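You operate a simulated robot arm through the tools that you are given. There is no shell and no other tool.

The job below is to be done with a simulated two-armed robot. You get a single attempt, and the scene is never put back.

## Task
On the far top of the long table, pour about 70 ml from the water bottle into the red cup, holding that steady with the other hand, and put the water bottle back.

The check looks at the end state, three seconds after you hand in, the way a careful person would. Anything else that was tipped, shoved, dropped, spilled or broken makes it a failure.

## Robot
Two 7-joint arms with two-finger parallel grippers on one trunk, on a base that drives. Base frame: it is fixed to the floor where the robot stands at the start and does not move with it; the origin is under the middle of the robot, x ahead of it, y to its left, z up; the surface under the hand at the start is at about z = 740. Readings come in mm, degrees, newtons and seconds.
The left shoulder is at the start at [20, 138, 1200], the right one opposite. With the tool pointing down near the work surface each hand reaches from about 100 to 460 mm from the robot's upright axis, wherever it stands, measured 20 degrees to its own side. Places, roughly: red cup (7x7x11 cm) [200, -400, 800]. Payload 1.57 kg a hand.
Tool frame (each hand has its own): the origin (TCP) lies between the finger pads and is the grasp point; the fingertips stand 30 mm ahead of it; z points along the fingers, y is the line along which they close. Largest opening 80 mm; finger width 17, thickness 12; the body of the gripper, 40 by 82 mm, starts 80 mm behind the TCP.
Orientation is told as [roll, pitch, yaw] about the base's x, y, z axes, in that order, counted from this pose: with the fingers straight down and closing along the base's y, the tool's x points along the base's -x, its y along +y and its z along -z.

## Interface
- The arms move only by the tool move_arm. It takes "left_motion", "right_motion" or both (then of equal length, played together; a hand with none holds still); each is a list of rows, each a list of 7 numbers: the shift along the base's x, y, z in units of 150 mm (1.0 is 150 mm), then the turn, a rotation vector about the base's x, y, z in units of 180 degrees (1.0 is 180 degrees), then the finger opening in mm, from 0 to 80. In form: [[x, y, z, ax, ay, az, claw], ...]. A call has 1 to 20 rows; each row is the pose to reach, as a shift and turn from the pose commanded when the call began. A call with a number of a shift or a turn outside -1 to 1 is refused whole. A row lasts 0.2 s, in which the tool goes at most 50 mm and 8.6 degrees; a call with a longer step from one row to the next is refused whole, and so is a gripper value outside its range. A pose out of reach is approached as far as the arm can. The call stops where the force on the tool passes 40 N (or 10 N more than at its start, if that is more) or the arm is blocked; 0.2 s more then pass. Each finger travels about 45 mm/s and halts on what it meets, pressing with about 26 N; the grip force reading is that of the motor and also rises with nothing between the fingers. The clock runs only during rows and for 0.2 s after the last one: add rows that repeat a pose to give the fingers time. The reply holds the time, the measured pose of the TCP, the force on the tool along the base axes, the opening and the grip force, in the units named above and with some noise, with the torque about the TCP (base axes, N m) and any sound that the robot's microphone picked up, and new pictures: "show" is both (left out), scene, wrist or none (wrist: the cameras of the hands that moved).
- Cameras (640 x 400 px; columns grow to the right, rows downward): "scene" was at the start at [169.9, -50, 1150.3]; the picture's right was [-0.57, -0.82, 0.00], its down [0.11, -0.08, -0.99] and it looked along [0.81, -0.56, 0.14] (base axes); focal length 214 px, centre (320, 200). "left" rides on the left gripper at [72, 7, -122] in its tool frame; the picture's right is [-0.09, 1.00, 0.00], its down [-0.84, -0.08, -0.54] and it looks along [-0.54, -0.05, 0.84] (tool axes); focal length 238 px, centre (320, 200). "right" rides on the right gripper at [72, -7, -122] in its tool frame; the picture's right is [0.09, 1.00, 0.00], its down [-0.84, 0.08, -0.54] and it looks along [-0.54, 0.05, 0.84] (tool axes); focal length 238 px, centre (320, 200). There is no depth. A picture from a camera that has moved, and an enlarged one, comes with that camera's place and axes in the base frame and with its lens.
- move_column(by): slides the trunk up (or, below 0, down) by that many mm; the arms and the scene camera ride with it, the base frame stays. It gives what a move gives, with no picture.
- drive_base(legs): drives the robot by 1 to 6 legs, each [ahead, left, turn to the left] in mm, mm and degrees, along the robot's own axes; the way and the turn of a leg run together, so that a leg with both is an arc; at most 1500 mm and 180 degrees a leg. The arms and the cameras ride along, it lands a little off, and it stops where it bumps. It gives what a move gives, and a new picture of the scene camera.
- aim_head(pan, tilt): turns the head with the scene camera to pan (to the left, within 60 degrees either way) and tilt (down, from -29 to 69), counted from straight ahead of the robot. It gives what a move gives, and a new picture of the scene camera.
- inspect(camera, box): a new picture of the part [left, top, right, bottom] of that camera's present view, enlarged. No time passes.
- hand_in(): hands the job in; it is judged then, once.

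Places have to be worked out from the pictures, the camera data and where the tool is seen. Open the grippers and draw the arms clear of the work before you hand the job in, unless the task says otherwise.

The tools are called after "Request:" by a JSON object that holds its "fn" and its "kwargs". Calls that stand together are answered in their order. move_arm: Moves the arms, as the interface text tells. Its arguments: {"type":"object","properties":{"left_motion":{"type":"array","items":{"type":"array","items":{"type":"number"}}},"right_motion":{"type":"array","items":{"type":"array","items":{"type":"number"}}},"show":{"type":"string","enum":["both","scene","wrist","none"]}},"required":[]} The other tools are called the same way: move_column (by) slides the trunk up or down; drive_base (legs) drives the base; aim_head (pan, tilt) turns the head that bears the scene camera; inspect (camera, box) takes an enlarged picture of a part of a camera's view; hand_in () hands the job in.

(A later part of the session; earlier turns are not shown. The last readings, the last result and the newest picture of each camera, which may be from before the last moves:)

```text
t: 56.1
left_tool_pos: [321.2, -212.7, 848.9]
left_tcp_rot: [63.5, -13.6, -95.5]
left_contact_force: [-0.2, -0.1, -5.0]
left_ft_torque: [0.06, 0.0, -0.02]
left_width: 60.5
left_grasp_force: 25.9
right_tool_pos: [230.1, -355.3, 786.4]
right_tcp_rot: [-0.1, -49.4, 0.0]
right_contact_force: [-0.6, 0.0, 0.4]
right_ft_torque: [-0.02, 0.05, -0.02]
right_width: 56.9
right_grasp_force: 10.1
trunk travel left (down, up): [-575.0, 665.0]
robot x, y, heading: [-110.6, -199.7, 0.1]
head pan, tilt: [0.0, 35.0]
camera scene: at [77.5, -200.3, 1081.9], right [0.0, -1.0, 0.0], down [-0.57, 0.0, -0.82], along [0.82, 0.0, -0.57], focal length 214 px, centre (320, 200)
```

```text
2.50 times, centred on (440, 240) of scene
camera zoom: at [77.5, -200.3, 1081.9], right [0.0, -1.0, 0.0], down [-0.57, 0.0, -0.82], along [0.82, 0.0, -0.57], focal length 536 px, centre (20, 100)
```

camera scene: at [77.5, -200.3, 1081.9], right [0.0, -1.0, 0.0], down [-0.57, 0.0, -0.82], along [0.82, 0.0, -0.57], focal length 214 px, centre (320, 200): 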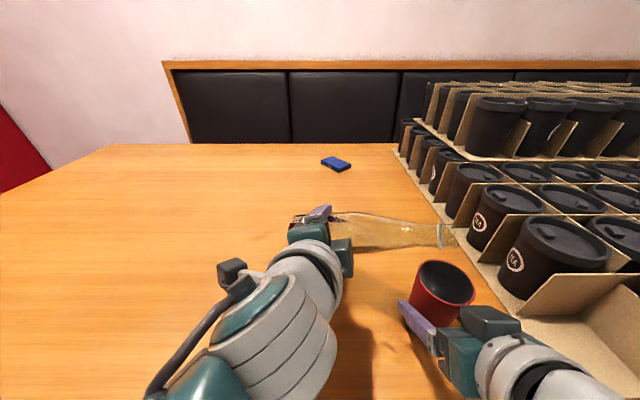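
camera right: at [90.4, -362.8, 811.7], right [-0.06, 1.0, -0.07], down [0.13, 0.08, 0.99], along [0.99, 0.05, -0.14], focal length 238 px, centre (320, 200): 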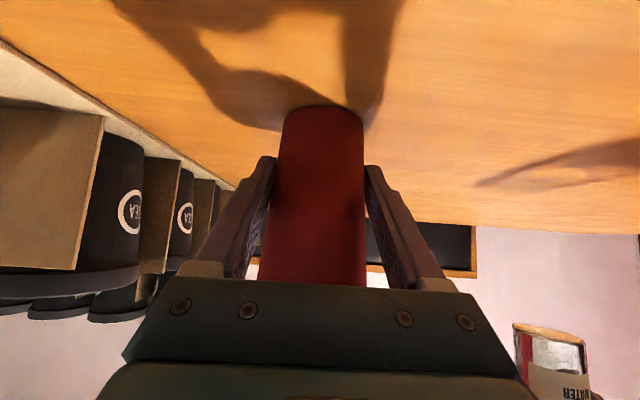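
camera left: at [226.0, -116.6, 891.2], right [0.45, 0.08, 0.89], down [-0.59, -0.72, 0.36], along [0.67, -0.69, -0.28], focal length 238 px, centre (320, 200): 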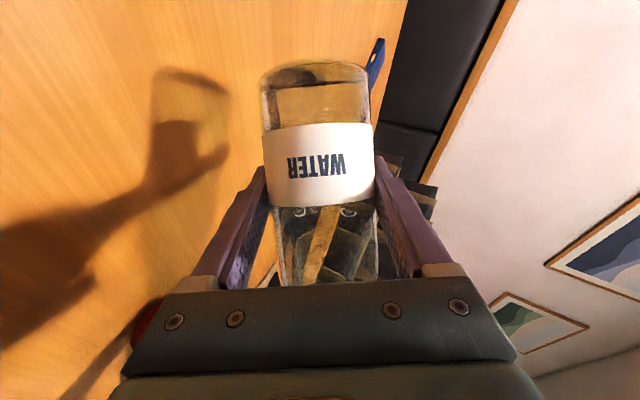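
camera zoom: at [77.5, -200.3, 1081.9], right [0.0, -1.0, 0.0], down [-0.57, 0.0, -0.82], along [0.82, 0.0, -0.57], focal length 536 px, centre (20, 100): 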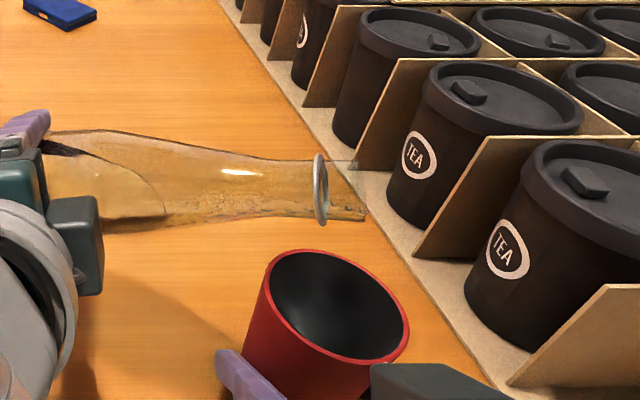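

Nothing spilled and the neck is empty of flow. I lift and turn the bottle upright at the measuring spot.

Request:
{"fn": "move_arm", "kwargs": {"left_motion": [[0.03, 0.006, 0.07, -0.0185, 0.0039, 0.0088, 50], [0.07, 0.014, 0.15, -0.0443, 0.0094, 0.0211, 50], [0.11, 0.022, 0.23, -0.0812, 0.0172, 0.0387, 50], [0.15, 0.03, 0.31, -0.1181, 0.0251, 0.0563, 50], [0.19, 0.038, 0.38, -0.155, 0.0329, 0.074, 50], [0.22, 0.044, 0.44, -0.1932, 0.041, 0.0921, 50], [0.25, 0.05, 0.49, -0.2338, 0.0496, 0.1115, 50], [0.27, 0.054, 0.52, -0.2732, 0.058, 0.1303, 50], [0.285, 0.056, 0.535, -0.3101, 0.0658, 0.1479, 50], [0.291, 0.058, 0.539, -0.347, 0.0736, 0.1655, 50], [0.291, 0.058, 0.539, -0.3692, 0.0783, 0.1761, 50], [0.291, 0.058, 0.539, -0.3692, 0.0783, 0.1761, 50], [0.291, 0.058, 0.539, -0.3692, 0.0783, 0.1761, 50]], "show": "both"}}

Request:
{"fn": "inspect", "kwargs": {"camera": "left", "box": [230, 160, 410, 300]}}

```text
t: 59.1
left_tool_pos: [368.3, -162.1, 907.8]
left_tcp_rot: [13.8, -62.8, -23.8]
left_contact_force: [-0.2, -0.4, -5.3]
left_ft_torque: [0.0, -0.01, -0.01]
left_width: 60.7
left_grasp_force: 25.7
right_tool_pos: [229.7, -357.0, 787.0]
right_tcp_rot: [-0.2, -49.4, 0.1]
right_contact_force: [-0.5, -0.7, 0.3]
right_ft_torque: [-0.08, 0.02, -0.02]
right_width: 56.8
right_grasp_force: 10.1
trunk travel left (down, up): [-575.0, 665.0]
robot x, y, heading: [-112.1, -198.3, -0.0]
head pan, tilt: [0.0, 35.0]
stopped in row 13 (left hand): the arm was blocked; the commanded pose is now the measured one
camera scene: at [77.5, -200.3, 1081.9], right [0.0, -1.0, 0.0], down [-0.57, 0.0, -0.82], along [0.82, 0.0, -0.57], focal length 214 px, centre (320, 200)
camera left: at [231.3, -126.3, 899.0], right [0.24, 0.95, 0.19], down [-0.15, -0.16, 0.98], along [0.96, -0.26, 0.1], focal length 238 px, centre (320, 200)
```

scene: 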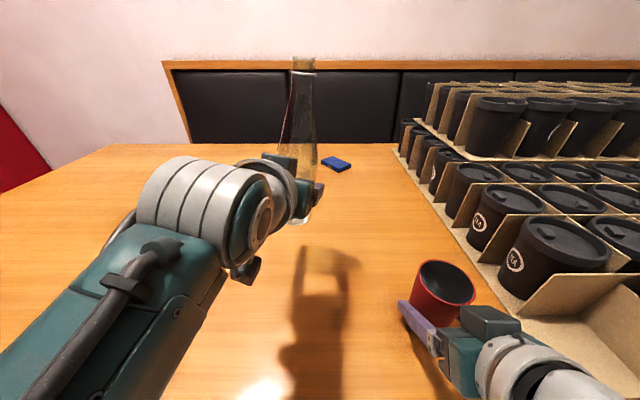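
left: 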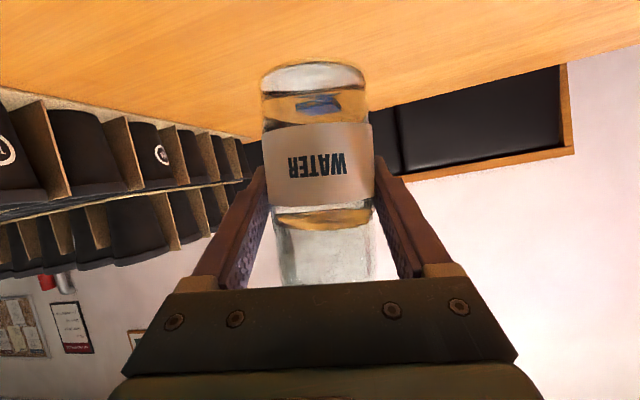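

```text
2.86 times, centred on (320, 230) of left
camera zoom: at [231.3, -126.3, 899.0], right [0.24, 0.95, 0.19], down [-0.15, -0.16, 0.98], along [0.96, -0.26, 0.1], focal length 681 px, centre (320, 114)
```

zoom: 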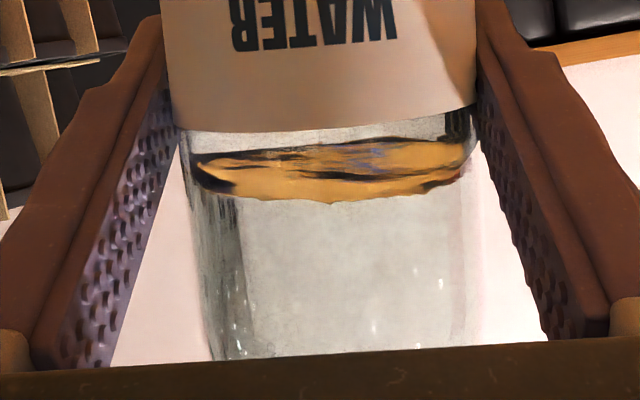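

The arm got blocked a bit before full upright (bottle leans ~6°), so something limits the arm; nothing spilled. I look at the left elbow with the head before going on.

Request:
{"fn": "aim_head", "kwargs": {"pan": 45, "tilt": 45}}

Request:
{"fn": "inspect", "kwargs": {"camera": "left", "box": [230, 160, 410, 300]}}

```text
t: 60.2
left_tool_pos: [368.8, -163.2, 908.8]
left_tcp_rot: [14.0, -62.8, -24.1]
left_contact_force: [-0.2, 0.4, -5.2]
left_ft_torque: [-0.01, 0.01, 0.0]
left_width: 60.4
left_grasp_force: 26.0
right_tool_pos: [229.0, -356.6, 787.1]
right_tcp_rot: [-0.1, -49.4, 0.0]
right_contact_force: [0.5, -0.5, 0.4]
right_ft_torque: [-0.08, 0.01, 0.0]
right_width: 56.9
right_grasp_force: 9.4
trunk travel left (down, up): [-575.0, 665.0]
robot x, y, heading: [-106.2, -198.9, -0.3]
head pan, tilt: [45.0, 45.0]
camera scene: at [47.1, -142.9, 1067.1], right [0.7, -0.71, 0.0], down [-0.5, -0.5, -0.71], along [0.5, 0.5, -0.71], focal length 214 px, centre (320, 200)
```

scene: 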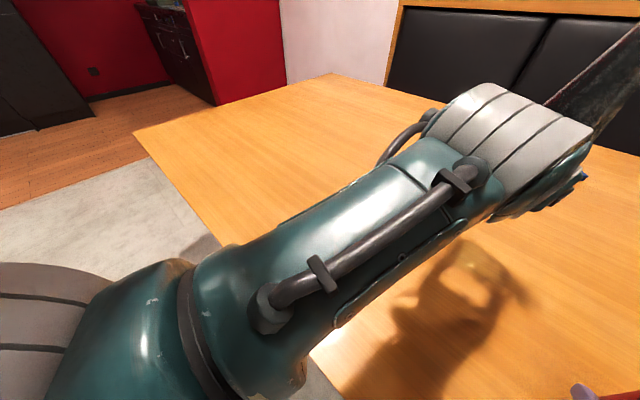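

```text
2.86 times, centred on (320, 230) of left
camera zoom: at [231.4, -127.0, 899.5], right [0.24, 0.95, 0.19], down [-0.15, -0.16, 0.98], along [0.96, -0.26, 0.1], focal length 681 px, centre (320, 114)
```

zoom: 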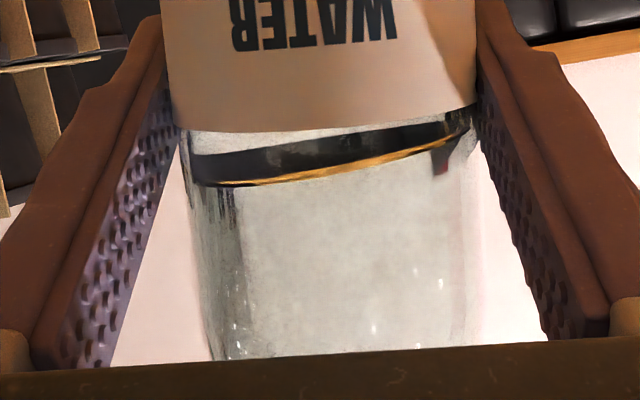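

The settled level is now ≈ 77.4 mm versus 86.5 mm before, so about 22 ml has been poured; ~48 ml to go (tilt about 89.2° at 22.5 ml/°). I turn the head back and then swing the bottle again toward the cup, straightening the small lean on the way.

Request:
{"fn": "aim_head", "kwargs": {"pan": 0, "tilt": 35}}

Request:
{"fn": "move_arm", "kwargs": {"left_motion": [[-0.01, -0.05, 0.02, -0.0005, -0.0037, -0.0099, 50], [-0.02, -0.12, 0.045, -0.001, -0.0074, -0.0198, 50], [-0.035, -0.18, 0.065, 0.0237, -0.0126, -0.0315, 50], [-0.045, -0.23, 0.08, 0.0483, -0.0178, -0.0433, 50], [-0.055, -0.265, 0.09, 0.0729, -0.0231, -0.055, 50], [-0.058, -0.281, 0.092, 0.1, -0.0288, -0.0679, 50], [-0.058, -0.281, 0.092, 0.1, -0.0288, -0.0679, 50]], "show": "scene"}}

```text
t: 61.3
left_tool_pos: [368.8, -162.1, 908.7]
left_tcp_rot: [13.9, -62.9, -24.0]
left_contact_force: [-0.4, 0.2, -4.9]
left_ft_torque: [0.01, 0.0, 0.04]
left_width: 60.3
left_grasp_force: 26.3
right_tool_pos: [229.3, -356.3, 785.7]
right_tcp_rot: [-0.2, -49.5, 0.0]
right_contact_force: [1.5, 0.3, -0.2]
right_ft_torque: [-0.06, 0.0, -0.06]
right_width: 57.1
right_grasp_force: 10.2
trunk travel left (down, up): [-575.0, 665.0]
robot x, y, heading: [-111.5, -198.2, -0.1]
head pan, tilt: [0.0, 35.0]
camera scene: at [77.5, -200.3, 1081.9], right [0.0, -1.0, 0.0], down [-0.57, 0.0, -0.82], along [0.82, 0.0, -0.57], focal length 214 px, centre (320, 200)
```

scene: 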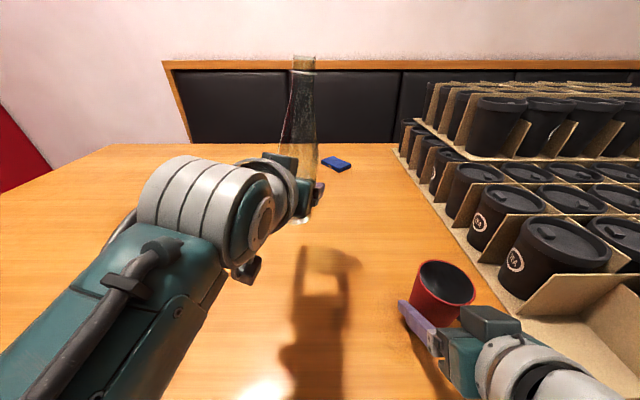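

```text
t: 62.9
left_tool_pos: [358.9, -209.1, 923.1]
left_tcp_rot: [45.1, -54.2, -63.4]
left_contact_force: [0.7, 0.6, -3.9]
left_ft_torque: [0.0, 0.02, 0.01]
left_width: 60.6
left_grasp_force: 26.1
right_tool_pos: [229.8, -356.4, 786.2]
right_tcp_rot: [-0.1, -49.4, 0.0]
right_contact_force: [-0.3, -0.3, 0.5]
right_ft_torque: [-0.09, 0.04, -0.02]
right_width: 57.1
right_grasp_force: 9.9
trunk travel left (down, up): [-575.0, 665.0]
robot x, y, heading: [-109.9, -197.2, -0.1]
head pan, tilt: [0.0, 35.0]
camera scene: at [77.5, -200.4, 1081.9], right [0.0, -1.0, 0.0], down [-0.57, 0.0, -0.82], along [0.82, 0.0, -0.57], focal length 214 px, centre (320, 200)
```

scene: 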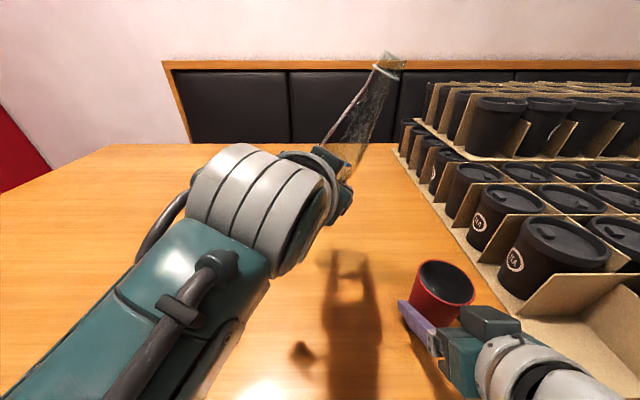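

The orientation matches plan (tilt 24.8°). I continue tilting to ~67° and bring the mouth over the cup as before.

Request:
{"fn": "move_arm", "kwargs": {"left_motion": [[-0.02, -0.004, -0.03, 0.0334, -0.0071, -0.0159, 50], [-0.05, -0.01, -0.08, 0.0668, -0.0142, -0.0319, 50], [-0.09, -0.02, -0.15, 0.1002, -0.0213, -0.0478, 50], [-0.13, -0.03, -0.23, 0.1336, -0.0283, -0.0637, 50], [-0.17, -0.038, -0.31, 0.167, -0.0354, -0.0796, 50], [-0.21, -0.046, -0.4, 0.2004, -0.0425, -0.0956, 50], [-0.251, -0.054, -0.493, 0.2338, -0.0496, -0.1115, 50], [-0.251, -0.054, -0.493, 0.2338, -0.0496, -0.1115, 50]], "show": "scene"}}

Request:
{"fn": "inspect", "kwargs": {"camera": "scene", "box": [320, 160, 560, 320]}}

```text
t: 64.7
left_tool_pos: [321.4, -218.1, 849.5]
left_tcp_rot: [64.4, -14.2, -96.1]
left_contact_force: [0.3, -0.5, -5.1]
left_ft_torque: [0.1, -0.04, -0.01]
left_width: 60.4
left_grasp_force: 25.5
right_tool_pos: [228.4, -357.3, 786.7]
right_tcp_rot: [-0.1, -49.5, 0.0]
right_contact_force: [-1.1, 0.1, 0.0]
right_ft_torque: [-0.06, 0.0, -0.01]
right_width: 57.0
right_grasp_force: 9.9
trunk travel left (down, up): [-575.0, 665.0]
robot x, y, heading: [-110.4, -201.4, -0.1]
head pan, tilt: [0.0, 35.0]
camera scene: at [77.5, -200.3, 1081.9], right [0.0, -1.0, 0.0], down [-0.57, 0.0, -0.82], along [0.82, 0.0, -0.57], focal length 214 px, centre (320, 200)
```

scene: 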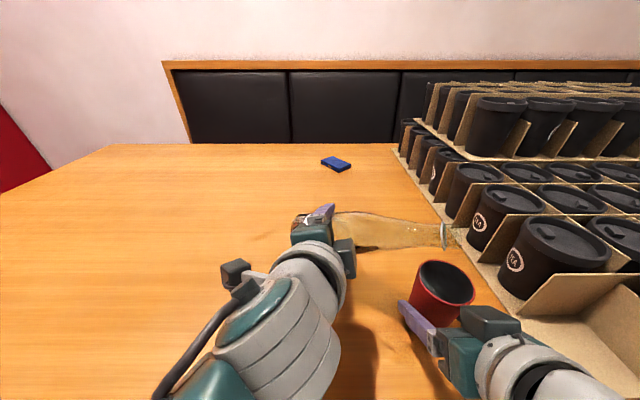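

```text
2.50 times, centred on (440, 240) of scene
camera zoom: at [77.5, -200.3, 1081.9], right [0.0, -1.0, 0.0], down [-0.57, 0.0, -0.82], along [0.82, 0.0, -0.57], focal length 536 px, centre (20, 100)
```

zoom: 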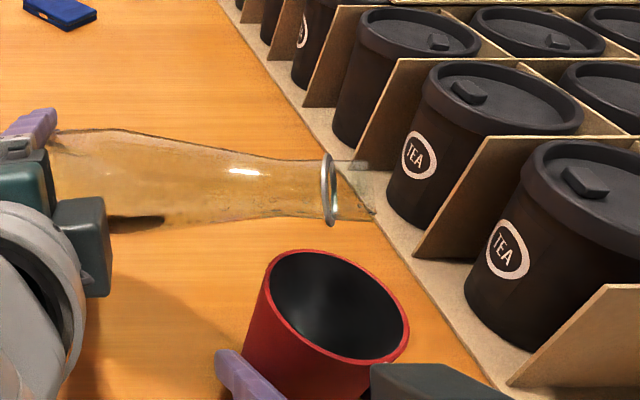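

The hand is ~4–5 mm further to -y than planned, so I correct that while pivoting on to ~86° (still below the present flow threshold).

Request:
{"fn": "move_arm", "kwargs": {"left_motion": [[0.029, 0.007, 0.006, 0.0185, -0.0039, -0.0088, 50], [0.058, 0.014, 0.012, 0.0369, -0.0079, -0.0176, 50], [0.088, 0.021, 0.017, 0.0554, -0.0118, -0.0264, 50], [0.117, 0.027, 0.023, 0.0738, -0.0157, -0.0352, 50], [0.13, 0.02, 0.055, 0.0837, -0.0178, -0.0399, 50], [0.143, 0.013, 0.088, 0.0935, -0.0198, -0.0446, 50], [0.156, 0.005, 0.12, 0.1034, -0.0219, -0.0493, 50], [0.169, -0.002, 0.153, 0.1132, -0.024, -0.054, 50], [0.169, -0.002, 0.153, 0.1132, -0.024, -0.054, 50], [0.169, -0.002, 0.153, 0.1132, -0.024, -0.054, 50]], "show": "none"}}

Request:
{"fn": "inspect", "kwargs": {"camera": "scene", "box": [380, 190, 500, 310]}}

```text
t: 66.9
left_tool_pos: [346.5, -217.1, 873.0]
left_tcp_rot: [64.7, 6.7, -105.9]
left_contact_force: [-0.1, 0.7, -4.8]
left_ft_torque: [0.12, -0.07, -0.02]
left_width: 60.4
left_grasp_force: 25.8
right_tool_pos: [229.9, -356.9, 786.5]
right_tcp_rot: [-0.1, -49.4, 0.0]
right_contact_force: [0.2, -0.4, -0.1]
right_ft_torque: [-0.02, 0.03, 0.01]
right_width: 56.9
right_grasp_force: 10.1
trunk travel left (down, up): [-575.0, 665.0]
robot x, y, heading: [-106.7, -202.5, -0.5]
head pan, tilt: [0.0, 35.0]
```

```text
3.33 times, centred on (440, 250) of scene
camera zoom: at [77.5, -200.3, 1081.9], right [0.0, -1.0, 0.0], down [-0.57, 0.0, -0.82], along [0.82, 0.0, -0.57], focal length 715 px, centre (-80, 33)
```

zoom: 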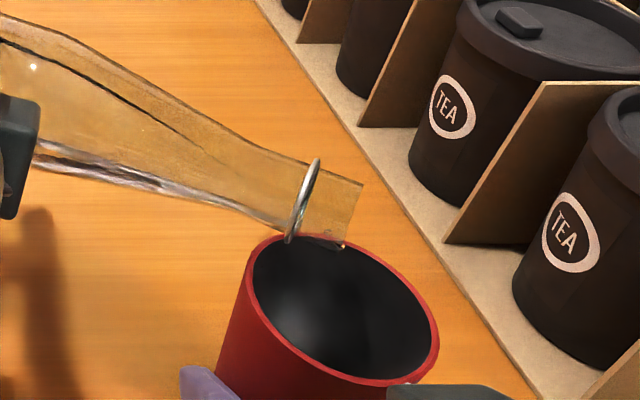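

Tilt reads 86.0°, the lip is over the cup and nothing flows yet. I advance 2° of roll with a slight shift toward the cup centre and watch the stream.

Request:
{"fn": "move_arm", "kwargs": {"left_motion": [[0.0008, -0.008, 0.0109, 0.00328, -0.0007, -0.00157, 50], [0.0016, -0.015, 0.0218, 0.00656, -0.00139, -0.00313, 50], [0.0024, -0.023, 0.0327, 0.00984, -0.00209, -0.0047, 50], [0.0024, -0.023, 0.0327, 0.00984, -0.00209, -0.0047, 50], [0.0024, -0.023, 0.0327, 0.00984, -0.00209, -0.0047, 50]], "show": "none"}}

Request:
{"fn": "inspect", "kwargs": {"camera": "scene", "box": [380, 190, 500, 310]}}

Request:
{"fn": "move_arm", "kwargs": {"left_motion": [[0, 0, 0, 0, 0, 0, 50], [0, 0, 0, 0, 0, 0, 50], [0, 0, 0, 0, 0, 0, 50], [0, 0, 0, 0, 0, 0, 50], [0, 0, 0, 0, 0, 0, 50], [0, 0, 0, 0, 0, 0, 50], [0, 0, 0, 0, 0, 0, 50]], "show": "none"}}

Request:
{"fn": "inspect", "kwargs": {"camera": "scene", "box": [380, 190, 500, 310]}}

```text
t: 68.1
left_tool_pos: [348.4, -219.1, 877.3]
left_tcp_rot: [64.6, 8.3, -106.9]
left_contact_force: [0.2, 0.5, -5.6]
left_ft_torque: [0.1, -0.06, -0.01]
left_width: 60.5
left_grasp_force: 26.1
right_tool_pos: [230.1, -356.0, 786.8]
right_tcp_rot: [-0.1, -49.4, 0.0]
right_contact_force: [0.1, 0.1, 1.4]
right_ft_torque: [-0.03, -0.01, -0.02]
right_width: 56.9
right_grasp_force: 9.7
trunk travel left (down, up): [-575.0, 665.0]
robot x, y, heading: [-110.2, -201.4, -0.0]
head pan, tilt: [0.0, 35.0]
```

```text
3.33 times, centred on (440, 250) of scene
camera zoom: at [77.5, -200.3, 1081.9], right [0.0, -1.0, 0.0], down [-0.57, 0.0, -0.82], along [0.82, 0.0, -0.57], focal length 715 px, centre (-80, 33)
```

zoom: 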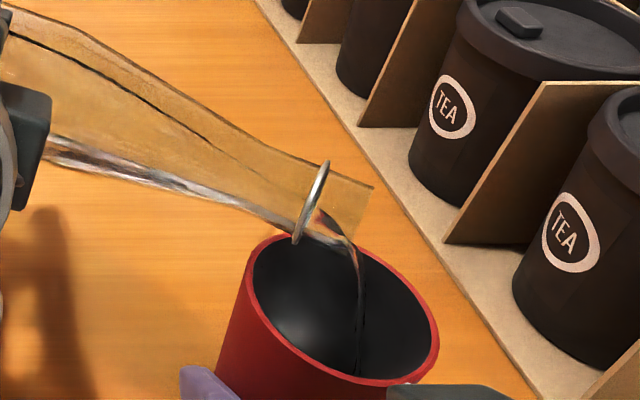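

```text
t: 69.7
left_tool_pos: [346.8, -219.8, 878.2]
left_tcp_rot: [64.6, 8.3, -106.7]
left_contact_force: [-0.2, -0.2, -5.4]
left_ft_torque: [0.09, -0.07, -0.05]
left_width: 60.4
left_grasp_force: 25.9
right_tool_pos: [229.4, -357.6, 787.0]
right_tcp_rot: [0.0, -49.4, 0.0]
right_contact_force: [0.3, 0.4, 0.0]
right_ft_torque: [-0.02, 0.03, 0.01]
right_width: 56.8
right_grasp_force: 10.2
trunk travel left (down, up): [-575.0, 665.0]
robot x, y, heading: [-109.0, -196.9, -0.2]
head pan, tilt: [0.0, 35.0]
```

```text
3.33 times, centred on (440, 250) of scene
camera zoom: at [77.5, -200.3, 1081.9], right [0.0, -1.0, 0.0], down [-0.57, 0.0, -0.82], along [0.82, 0.0, -0.57], focal length 715 px, centre (-80, 33)
```

zoom: 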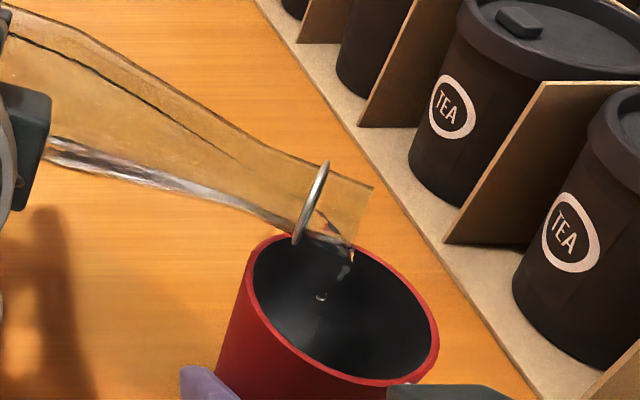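

The stream settles to drops again at 87.5°. I advance another 1° of roll (to ~88.3°) and hold to drain.

Request:
{"fn": "move_arm", "kwargs": {"left_motion": [[0.0031, -0.0025, 0.0082, 0.00246, -0.00052, -0.00117, 50], [0.0062, -0.005, 0.0163, 0.00492, -0.00104, -0.00235, 50], [0.0062, -0.005, 0.0163, 0.00492, -0.00104, -0.00235, 50], [0.0062, -0.005, 0.0163, 0.00492, -0.00104, -0.00235, 50], [0.0062, -0.005, 0.0163, 0.00492, -0.00104, -0.00235, 50], [0.0062, -0.005, 0.0163, 0.00492, -0.00104, -0.00235, 50], [0.0062, -0.005, 0.0163, 0.00492, -0.00104, -0.00235, 50]], "show": "none"}}

Request:
{"fn": "inspect", "kwargs": {"camera": "scene", "box": [380, 190, 500, 310]}}

Request:
{"fn": "move_arm", "kwargs": {"left_motion": [[0, 0, 0, 0, 0, 0, 50], [0, 0, 0, 0, 0, 0, 50], [0, 0, 0, 0, 0, 0, 50], [0, 0, 0, 0, 0, 0, 50], [0, 0, 0, 0, 0, 0, 50], [0, 0, 0, 0, 0, 0, 50], [0, 0, 0, 0, 0, 0, 50], [0, 0, 0, 0, 0, 0, 50], [0, 0, 0, 0, 0, 0, 50], [0, 0, 0, 0, 0, 0, 50]], "show": "none"}}

Request:
{"fn": "inspect", "kwargs": {"camera": "scene", "box": [380, 190, 500, 310]}}

```text
t: 71.3
left_tool_pos: [350.5, -221.1, 880.7]
left_tcp_rot: [64.5, 9.2, -107.2]
left_contact_force: [-0.7, 0.9, -4.5]
left_ft_torque: [0.1, -0.08, 0.01]
left_width: 60.4
left_grasp_force: 25.8
right_tool_pos: [230.9, -357.2, 787.0]
right_tcp_rot: [0.0, -49.4, 0.1]
right_contact_force: [0.1, -0.4, -0.1]
right_ft_torque: [-0.04, -0.01, 0.0]
right_width: 57.0
right_grasp_force: 9.8
trunk travel left (down, up): [-575.0, 665.0]
robot x, y, heading: [-108.4, -199.5, -0.2]
head pan, tilt: [0.0, 35.0]
```

```text
3.33 times, centred on (440, 250) of scene
camera zoom: at [77.5, -200.3, 1081.9], right [0.0, -1.0, 0.0], down [-0.57, 0.0, -0.82], along [0.82, 0.0, -0.57], focal length 715 px, centre (-80, 33)
```

zoom: 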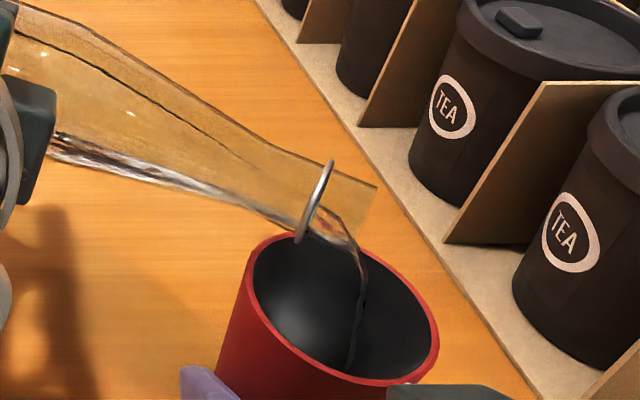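

```text
t: 73.5
left_tool_pos: [349.1, -223.4, 881.2]
left_tcp_rot: [64.6, 9.2, -107.1]
left_contact_force: [0.0, -0.9, -4.6]
left_ft_torque: [0.13, -0.06, 0.02]
left_width: 60.5
left_grasp_force: 26.3
right_tool_pos: [229.8, -356.0, 788.0]
right_tcp_rot: [-0.2, -49.3, 0.1]
right_contact_force: [-0.7, -0.7, 0.0]
right_ft_torque: [-0.01, 0.01, -0.05]
right_width: 57.0
right_grasp_force: 9.9
trunk travel left (down, up): [-575.0, 665.0]
robot x, y, heading: [-112.2, -198.6, -0.1]
head pan, tilt: [0.0, 35.0]
```

```text
3.33 times, centred on (440, 250) of scene
camera zoom: at [77.5, -200.3, 1081.9], right [0.0, -1.0, 0.0], down [-0.57, 0.0, -0.82], along [0.82, 0.0, -0.57], focal length 715 px, centre (-80, 33)
```

zoom: 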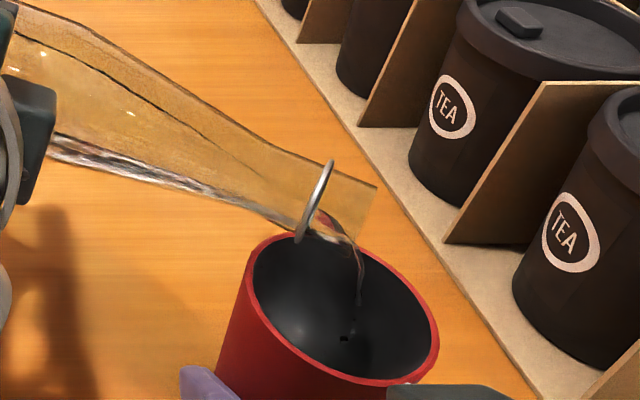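

It is still running thinly at 88.3°. I hold further until it stops.

Request:
{"fn": "move_arm", "kwargs": {"left_motion": [[0, 0, 0, 0, 0, 0, 50], [0, 0, 0, 0, 0, 0, 50], [0, 0, 0, 0, 0, 0, 50], [0, 0, 0, 0, 0, 0, 50], [0, 0, 0, 0, 0, 0, 50], [0, 0, 0, 0, 0, 0, 50], [0, 0, 0, 0, 0, 0, 50], [0, 0, 0, 0, 0, 0, 50], [0, 0, 0, 0, 0, 0, 50], [0, 0, 0, 0, 0, 0, 50]], "show": "none"}}

Request:
{"fn": "inspect", "kwargs": {"camera": "scene", "box": [380, 190, 500, 310]}}

Request:
{"fn": "inspect", "kwargs": {"camera": "left", "box": [230, 30, 410, 300]}}

```text
t: 75.7
left_tool_pos: [349.4, -221.8, 881.0]
left_tcp_rot: [64.5, 9.2, -107.2]
left_contact_force: [0.1, 0.0, -4.6]
left_ft_torque: [0.12, -0.08, 0.0]
left_width: 60.6
left_grasp_force: 25.2
right_tool_pos: [229.9, -356.8, 786.2]
right_tcp_rot: [-0.1, -49.5, 0.0]
right_contact_force: [-0.3, -0.3, 0.7]
right_ft_torque: [-0.01, 0.01, -0.01]
right_width: 56.8
right_grasp_force: 10.1
trunk travel left (down, up): [-575.0, 665.0]
robot x, y, heading: [-112.2, -198.0, 0.1]
head pan, tilt: [0.0, 35.0]
```

```text
3.33 times, centred on (440, 250) of scene
camera zoom: at [77.5, -200.3, 1081.9], right [0.0, -1.0, 0.0], down [-0.57, 0.0, -0.82], along [0.82, 0.0, -0.57], focal length 715 px, centre (-80, 33)
```

zoom: 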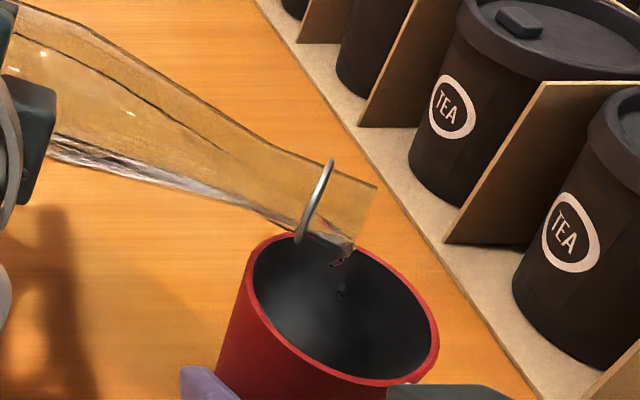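

```text
1.48 times, centred on (320, 165) of left
camera zoom: at [264.7, -131.0, 950.2], right [0.34, -0.35, 0.87], down [-0.75, -0.66, 0.03], along [0.57, -0.66, -0.49], focal length 353 px, centre (320, 252)
```

zoom: 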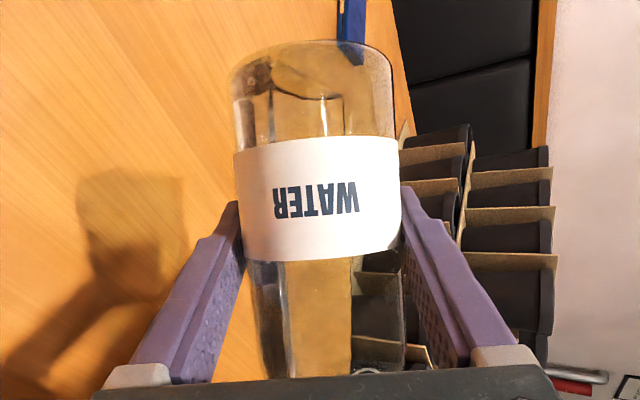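

Dripping is nearly over; I estimate ~46 ml so far. I advance 0.9° of roll more (to ~89.0°, expected total ≈ 64 ml) and hold until it drains.

Request:
{"fn": "move_arm", "kwargs": {"left_motion": [[0.0028, -0.0022, 0.0073, 0.00222, -0.00047, -0.00106, 50], [0.0056, -0.0045, 0.0147, 0.00443, -0.00094, -0.00211, 50], [0.0056, -0.0045, 0.0147, 0.00443, -0.00094, -0.00211, 50], [0.0056, -0.0045, 0.0147, 0.00443, -0.00094, -0.00211, 50], [0.0056, -0.0045, 0.0147, 0.00443, -0.00094, -0.00211, 50], [0.0056, -0.0045, 0.0147, 0.00443, -0.00094, -0.00211, 50], [0.0056, -0.0045, 0.0147, 0.00443, -0.00094, -0.00211, 50]], "show": "none"}}

Request:
{"fn": "inspect", "kwargs": {"camera": "scene", "box": [380, 190, 500, 310]}}

Request:
{"fn": "move_arm", "kwargs": {"left_motion": [[0, 0, 0, 0, 0, 0, 50], [0, 0, 0, 0, 0, 0, 50], [0, 0, 0, 0, 0, 0, 50], [0, 0, 0, 0, 0, 0, 50], [0, 0, 0, 0, 0, 0, 50], [0, 0, 0, 0, 0, 0, 50], [0, 0, 0, 0, 0, 0, 50], [0, 0, 0, 0, 0, 0, 50], [0, 0, 0, 0, 0, 0, 50], [0, 0, 0, 0, 0, 0, 50]], "show": "none"}}

Request:
{"fn": "inspect", "kwargs": {"camera": "scene", "box": [380, 190, 500, 310]}}

Request:
{"fn": "move_arm", "kwargs": {"left_motion": [[0, 0, 0, 0, 0, 0, 50], [0, 0, 0, 0, 0, 0, 50], [0, 0, 0, 0, 0, 0, 50], [0, 0, 0, 0, 0, 0, 50], [0, 0, 0, 0, 0, 0, 50], [0, 0, 0, 0, 0, 0, 50], [0, 0, 0, 0, 0, 0, 50], [0, 0, 0, 0, 0, 0, 50], [0, 0, 0, 0, 0, 0, 50], [0, 0, 0, 0, 0, 0, 50]], "show": "none"}}

Request:
{"fn": "inspect", "kwargs": {"camera": "scene", "box": [380, 190, 500, 310]}}

```text
t: 77.3
left_tool_pos: [348.2, -222.6, 882.3]
left_tcp_rot: [64.4, 10.1, -107.6]
left_contact_force: [0.2, -0.1, -3.9]
left_ft_torque: [0.12, -0.07, 0.02]
left_width: 60.4
left_grasp_force: 25.7
right_tool_pos: [229.5, -357.3, 786.4]
right_tcp_rot: [-0.2, -49.4, -0.1]
right_contact_force: [-0.2, -0.7, -0.6]
right_ft_torque: [-0.01, -0.01, -0.01]
right_width: 57.2
right_grasp_force: 10.4
trunk travel left (down, up): [-575.0, 665.0]
robot x, y, heading: [-109.1, -198.5, -0.1]
head pan, tilt: [0.0, 35.0]
```

```text
3.33 times, centred on (440, 250) of scene
camera zoom: at [77.5, -200.3, 1081.9], right [0.0, -1.0, 0.0], down [-0.57, 0.0, -0.82], along [0.82, 0.0, -0.57], focal length 715 px, centre (-80, 33)
```

zoom: 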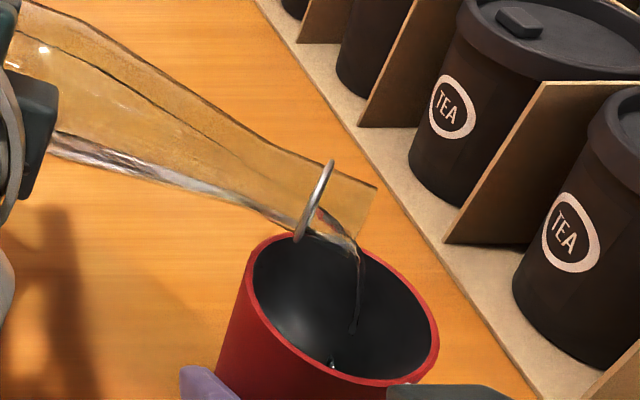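

```text
t: 79.5
left_tool_pos: [348.5, -223.0, 882.4]
left_tcp_rot: [64.4, 10.0, -107.6]
left_contact_force: [-0.3, 0.1, -4.0]
left_ft_torque: [0.12, -0.07, 0.04]
left_width: 60.4
left_grasp_force: 26.9
right_tool_pos: [230.6, -356.3, 786.3]
right_tcp_rot: [-0.2, -49.4, 0.1]
right_contact_force: [0.0, -0.6, -0.4]
right_ft_torque: [-0.04, 0.03, 0.01]
right_width: 56.7
right_grasp_force: 10.2
trunk travel left (down, up): [-575.0, 665.0]
robot x, y, heading: [-107.9, -195.4, 0.2]
head pan, tilt: [0.0, 35.0]
```

```text
3.33 times, centred on (440, 250) of scene
camera zoom: at [77.5, -200.3, 1081.9], right [0.0, -1.0, 0.0], down [-0.57, 0.0, -0.82], along [0.82, 0.0, -0.57], focal length 715 px, centre (-80, 33)
```

zoom: 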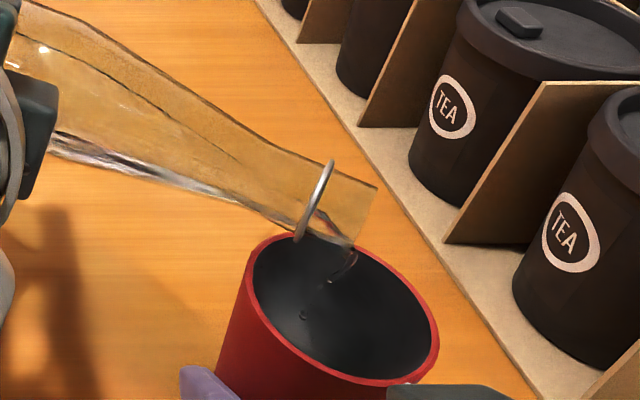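

```text
t: 81.7
left_tool_pos: [349.5, -221.1, 881.4]
left_tcp_rot: [64.4, 10.1, -107.6]
left_contact_force: [0.3, -0.3, -4.0]
left_ft_torque: [0.1, -0.06, 0.0]
left_width: 60.2
left_grasp_force: 25.7
right_tool_pos: [229.4, -355.9, 786.5]
right_tcp_rot: [-0.1, -49.5, 0.0]
right_contact_force: [-0.2, 0.2, -1.1]
right_ft_torque: [-0.04, 0.01, -0.01]
right_width: 57.0
right_grasp_force: 10.0
trunk travel left (down, up): [-575.0, 665.0]
robot x, y, heading: [-109.2, -198.0, -0.1]
head pan, tilt: [0.0, 35.0]
```

```text
3.33 times, centred on (440, 250) of scene
camera zoom: at [77.5, -200.3, 1081.9], right [0.0, -1.0, 0.0], down [-0.57, 0.0, -0.82], along [0.82, 0.0, -0.57], focal length 715 px, centre (-80, 33)
```

zoom: 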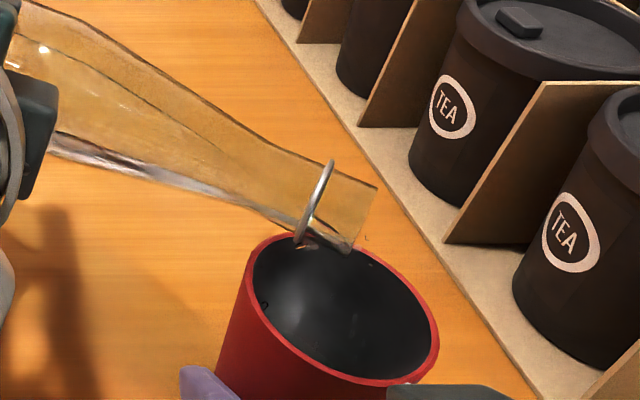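

The flow has stopped at 89.0°. Recent weight readings look lower (~4.0 N), so I gather more readings and look closer for any stray drops.

Request:
{"fn": "inspect", "kwargs": {"camera": "scene", "box": [410, 230, 480, 290]}}

Request:
{"fn": "move_arm", "kwargs": {"left_motion": [[0, 0, 0, 0, 0, 0, 50]], "show": "none"}}

Request:
{"fn": "move_arm", "kwargs": {"left_motion": [[0, 0, 0, 0, 0, 0, 50]], "show": "none"}}

Request:
{"fn": "move_arm", "kwargs": {"left_motion": [[0, 0, 0, 0, 0, 0, 50]], "show": "none"}}

Request:
{"fn": "move_arm", "kwargs": {"left_motion": [[0, 0, 0, 0, 0, 0, 50]], "show": "none"}}

Request:
{"fn": "move_arm", "kwargs": {"left_motion": [[0, 0, 0, 0, 0, 0, 50]], "show": "none"}}

Request:
{"fn": "move_arm", "kwargs": {"left_motion": [[0, 0, 0, 0, 0, 0, 50]], "show": "none"}}

Request:
{"fn": "inspect", "kwargs": {"camera": "scene", "box": [410, 230, 480, 290]}}

```text
6.67 times, centred on (445, 260) of scene
camera zoom: at [77.5, -200.3, 1081.9], right [0.0, -1.0, 0.0], down [-0.57, 0.0, -0.82], along [0.82, 0.0, -0.57], focal length 1430 px, centre (-513, -200)
```

zoom: 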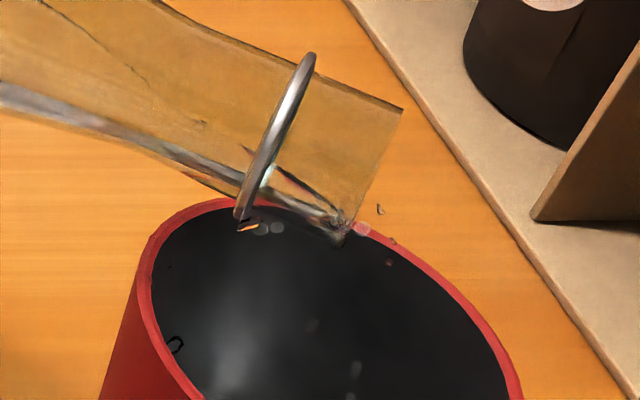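

```text
t: 82.1
left_tool_pos: [349.6, -221.4, 884.0]
left_tcp_rot: [64.4, 10.1, -107.5]
left_contact_force: [0.0, -0.6, -4.4]
left_ft_torque: [0.08, -0.04, -0.04]
left_width: 60.5
left_grasp_force: 25.7
right_tool_pos: [229.3, -356.5, 786.9]
right_tcp_rot: [0.0, -49.4, 0.1]
right_contact_force: [-0.1, -0.2, -0.5]
right_ft_torque: [-0.01, -0.01, 0.02]
right_width: 56.9
right_grasp_force: 10.4
trunk travel left (down, up): [-575.0, 665.0]
robot x, y, heading: [-110.5, -198.8, 0.2]
head pan, tilt: [0.0, 35.0]
```

```text
t: 82.5
left_tool_pos: [348.8, -221.9, 882.7]
left_tcp_rot: [64.4, 10.1, -107.7]
left_contact_force: [0.0, 0.9, -4.3]
left_ft_torque: [0.12, -0.09, 0.0]
left_width: 60.3
left_grasp_force: 26.3
right_tool_pos: [230.1, -357.2, 786.5]
right_tcp_rot: [-0.1, -49.5, 0.0]
right_contact_force: [0.1, -0.9, 0.6]
right_ft_torque: [-0.03, 0.03, 0.01]
right_width: 56.9
right_grasp_force: 10.2
trunk travel left (down, up): [-575.0, 665.0]
robot x, y, heading: [-109.2, -198.2, -0.2]
head pan, tilt: [0.0, 35.0]
```

```text
t: 82.9
left_tool_pos: [348.7, -222.3, 882.8]
left_tcp_rot: [64.3, 10.1, -107.6]
left_contact_force: [-0.1, -0.2, -4.3]
left_ft_torque: [0.11, -0.06, 0.0]
left_width: 60.5
left_grasp_force: 25.9
right_tool_pos: [230.2, -356.8, 787.3]
right_tcp_rot: [-0.2, -49.5, 0.0]
right_contact_force: [-0.4, -0.6, 0.5]
right_ft_torque: [-0.03, 0.01, 0.01]
right_width: 57.0
right_grasp_force: 10.1
trunk travel left (down, up): [-575.0, 665.0]
robot x, y, heading: [-110.3, -199.3, 0.0]
head pan, tilt: [0.0, 35.0]
```

```text
t: 83.3
left_tool_pos: [349.2, -222.6, 883.1]
left_tcp_rot: [64.5, 10.1, -107.6]
left_contact_force: [-0.4, 0.3, -4.1]
left_ft_torque: [0.09, -0.08, 0.0]
left_width: 60.2
left_grasp_force: 26.3
right_tool_pos: [230.0, -355.9, 787.1]
right_tcp_rot: [-0.1, -49.4, 0.0]
right_contact_force: [0.6, 0.0, 0.0]
right_ft_torque: [0.0, 0.02, -0.02]
right_width: 56.8
right_grasp_force: 9.7
trunk travel left (down, up): [-575.0, 665.0]
robot x, y, heading: [-109.6, -197.1, -0.3]
head pan, tilt: [0.0, 35.0]
```

```text
t: 83.7
left_tool_pos: [350.6, -221.4, 881.9]
left_tcp_rot: [64.4, 10.1, -107.5]
left_contact_force: [0.0, -0.2, -4.8]
left_ft_torque: [0.05, -0.05, 0.0]
left_width: 60.4
left_grasp_force: 25.8
right_tool_pos: [228.8, -355.9, 786.2]
right_tcp_rot: [-0.1, -49.4, 0.1]
right_contact_force: [0.6, 0.0, -0.7]
right_ft_torque: [0.0, 0.0, -0.02]
right_width: 57.0
right_grasp_force: 9.7
trunk travel left (down, up): [-575.0, 665.0]
robot x, y, heading: [-109.7, -197.1, -0.0]
head pan, tilt: [0.0, 35.0]
```

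```text
t: 84.1
left_tool_pos: [349.5, -222.5, 882.7]
left_tcp_rot: [64.4, 10.1, -107.6]
left_contact_force: [0.1, 0.1, -3.5]
left_ft_torque: [0.1, -0.1, 0.01]
left_width: 60.4
left_grasp_force: 26.3
right_tool_pos: [229.3, -356.3, 785.7]
right_tcp_rot: [-0.1, -49.3, 0.0]
right_contact_force: [-0.2, -0.2, 0.4]
right_ft_torque: [-0.05, 0.01, 0.0]
right_width: 57.2
right_grasp_force: 10.0
trunk travel left (down, up): [-575.0, 665.0]
robot x, y, heading: [-109.0, -197.4, -0.1]
head pan, tilt: [0.0, 35.0]
```

```text
6.67 times, centred on (445, 260) of scene
camera zoom: at [77.5, -200.3, 1081.9], right [0.0, -1.0, 0.0], down [-0.57, 0.0, -0.82], along [0.82, 0.0, -0.57], focal length 1430 px, centre (-513, -200)
```

zoom: 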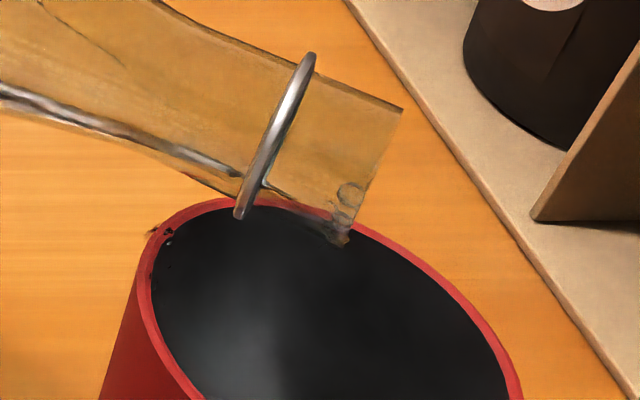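

Weight now averages ~4.14 N against ~5.15 N before, suggesting possibly more than planned, so I check the level: I tilt back over the cup first.

Request:
{"fn": "move_arm", "kwargs": {"left_motion": [[-0.0236, 0.015, -0.06, -0.018, 0.0038, 0.0086, 50], [-0.047, 0.03, -0.12, -0.0361, 0.0077, 0.0172, 50], [-0.0707, 0.045, -0.179, -0.0541, 0.0115, 0.0258, 50], [-0.1075, 0.046, -0.188, -0.0787, 0.0167, 0.0376, 50], [-0.144, 0.047, -0.196, -0.1034, 0.022, 0.0493, 50], [-0.181, 0.048, -0.205, -0.128, 0.0272, 0.061, 50], [-0.181, 0.048, -0.205, -0.128, 0.0272, 0.061, 50], [-0.181, 0.048, -0.205, -0.128, 0.0272, 0.061, 50], [-0.181, 0.048, -0.205, -0.128, 0.0272, 0.061, 50]], "show": "none"}}

Request:
{"fn": "inspect", "kwargs": {"camera": "scene", "box": [360, 190, 500, 330]}}

```text
t: 86.1
left_tool_pos: [323.1, -214.0, 851.9]
left_tcp_rot: [64.6, -13.4, -96.5]
left_contact_force: [0.2, 0.0, -5.3]
left_ft_torque: [0.0, 0.0, -0.02]
left_width: 60.3
left_grasp_force: 26.3
right_tool_pos: [230.1, -356.0, 786.4]
right_tcp_rot: [-0.2, -49.4, 0.0]
right_contact_force: [0.1, 0.7, 0.2]
right_ft_torque: [-0.02, 0.05, 0.01]
right_width: 57.0
right_grasp_force: 10.5
trunk travel left (down, up): [-575.0, 665.0]
robot x, y, heading: [-104.5, -197.1, -0.0]
head pan, tilt: [0.0, 35.0]
```

```text
2.86 times, centred on (430, 260) of scene
camera zoom: at [77.5, -200.3, 1081.9], right [0.0, -1.0, 0.0], down [-0.57, 0.0, -0.82], along [0.82, 0.0, -0.57], focal length 613 px, centre (6, 29)
```

zoom: 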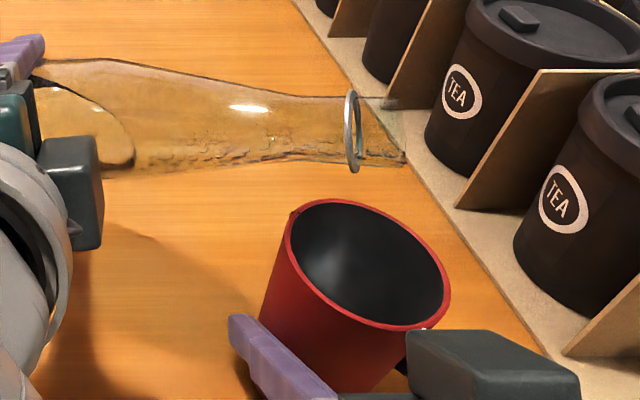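

The table around the cup looks clean, but the water front in the bottle sits further back than planned. I raise the bottle to a ~30° lean to measure the level with the wrist camera.

Request:
{"fn": "move_arm", "kwargs": {"left_motion": [[0.03, 0.007, 0.08, -0.0246, 0.0052, 0.0117, 50], [0.08, 0.02, 0.17, -0.0591, 0.0125, 0.0282, 50], [0.13, 0.03, 0.26, -0.0935, 0.0199, 0.0446, 50], [0.18, 0.045, 0.35, -0.128, 0.0272, 0.061, 50], [0.22, 0.055, 0.42, -0.1625, 0.0345, 0.0775, 50], [0.247, 0.06, 0.467, -0.1969, 0.0418, 0.0939, 50], [0.247, 0.06, 0.467, -0.1969, 0.0418, 0.0939, 50], [0.247, 0.06, 0.467, -0.1969, 0.0418, 0.0939, 50], [0.247, 0.06, 0.467, -0.1969, 0.0418, 0.0939, 50], [0.247, 0.06, 0.467, -0.1969, 0.0418, 0.0939, 50], [0.247, 0.06, 0.467, -0.1969, 0.0418, 0.0939, 50], [0.247, 0.06, 0.467, -0.1969, 0.0418, 0.0939, 50]], "show": "both"}}

Request:
{"fn": "inspect", "kwargs": {"camera": "left", "box": [230, 40, 410, 300]}}

Request:
{"fn": "inspect", "kwargs": {"camera": "left", "box": [230, 160, 410, 300]}}

```text
t: 88.7
left_tool_pos: [358.3, -205.0, 921.6]
left_tcp_rot: [51.9, -48.0, -72.3]
left_contact_force: [0.0, 0.1, -4.1]
left_ft_torque: [0.01, 0.01, -0.02]
left_width: 60.4
left_grasp_force: 26.3
right_tool_pos: [229.2, -355.4, 786.8]
right_tcp_rot: [0.0, -49.4, 0.0]
right_contact_force: [-0.1, 0.6, 0.1]
right_ft_torque: [-0.02, -0.02, 0.0]
right_width: 57.0
right_grasp_force: 9.8
trunk travel left (down, up): [-575.0, 665.0]
robot x, y, heading: [-109.4, -201.7, 0.0]
head pan, tilt: [0.0, 35.0]
camera scene: at [77.5, -200.3, 1081.9], right [0.0, -1.0, 0.0], down [-0.57, 0.0, -0.82], along [0.82, 0.0, -0.57], focal length 214 px, centre (320, 200)
camera left: at [238.3, -130.5, 922.6], right [0.43, 0.68, 0.59], down [-0.34, -0.48, 0.8], along [0.84, -0.55, 0.03], focal length 238 px, centre (320, 200)
```

scene: 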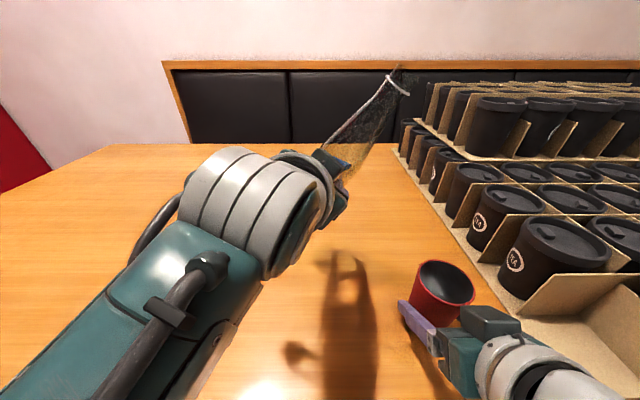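
left: 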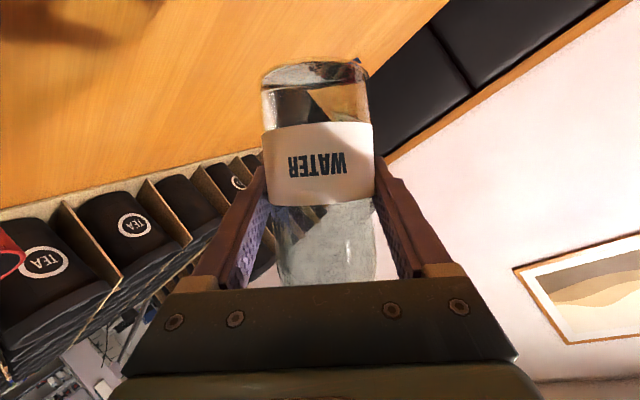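

```text
1.54 times, centred on (320, 170) of left
camera zoom: at [238.3, -130.5, 922.6], right [0.43, 0.68, 0.59], down [-0.34, -0.48, 0.8], along [0.84, -0.55, 0.03], focal length 367 px, centre (320, 246)
```

zoom: 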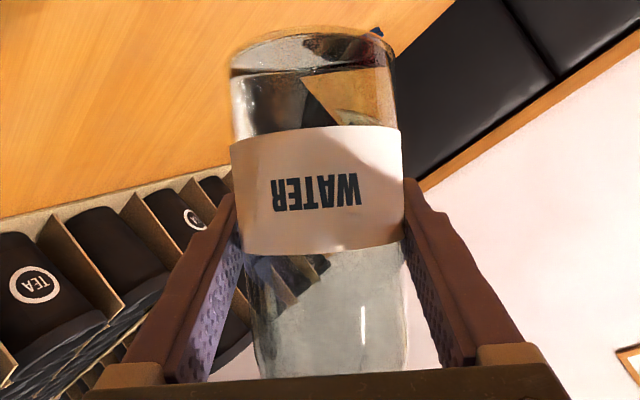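

```text
2.86 times, centred on (320, 230) of left
camera zoom: at [238.3, -130.5, 922.6], right [0.43, 0.68, 0.59], down [-0.34, -0.48, 0.8], along [0.84, -0.55, 0.03], focal length 681 px, centre (320, 114)
```

zoom: 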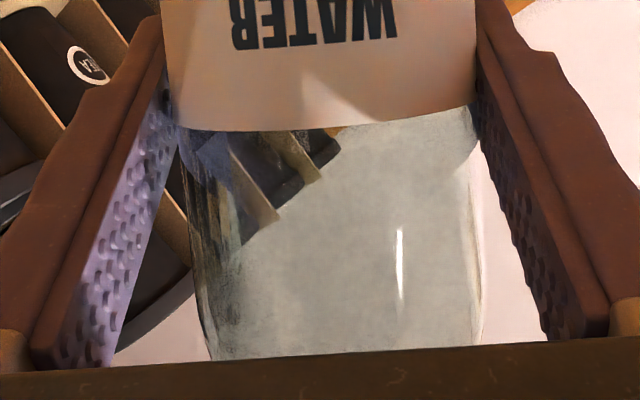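

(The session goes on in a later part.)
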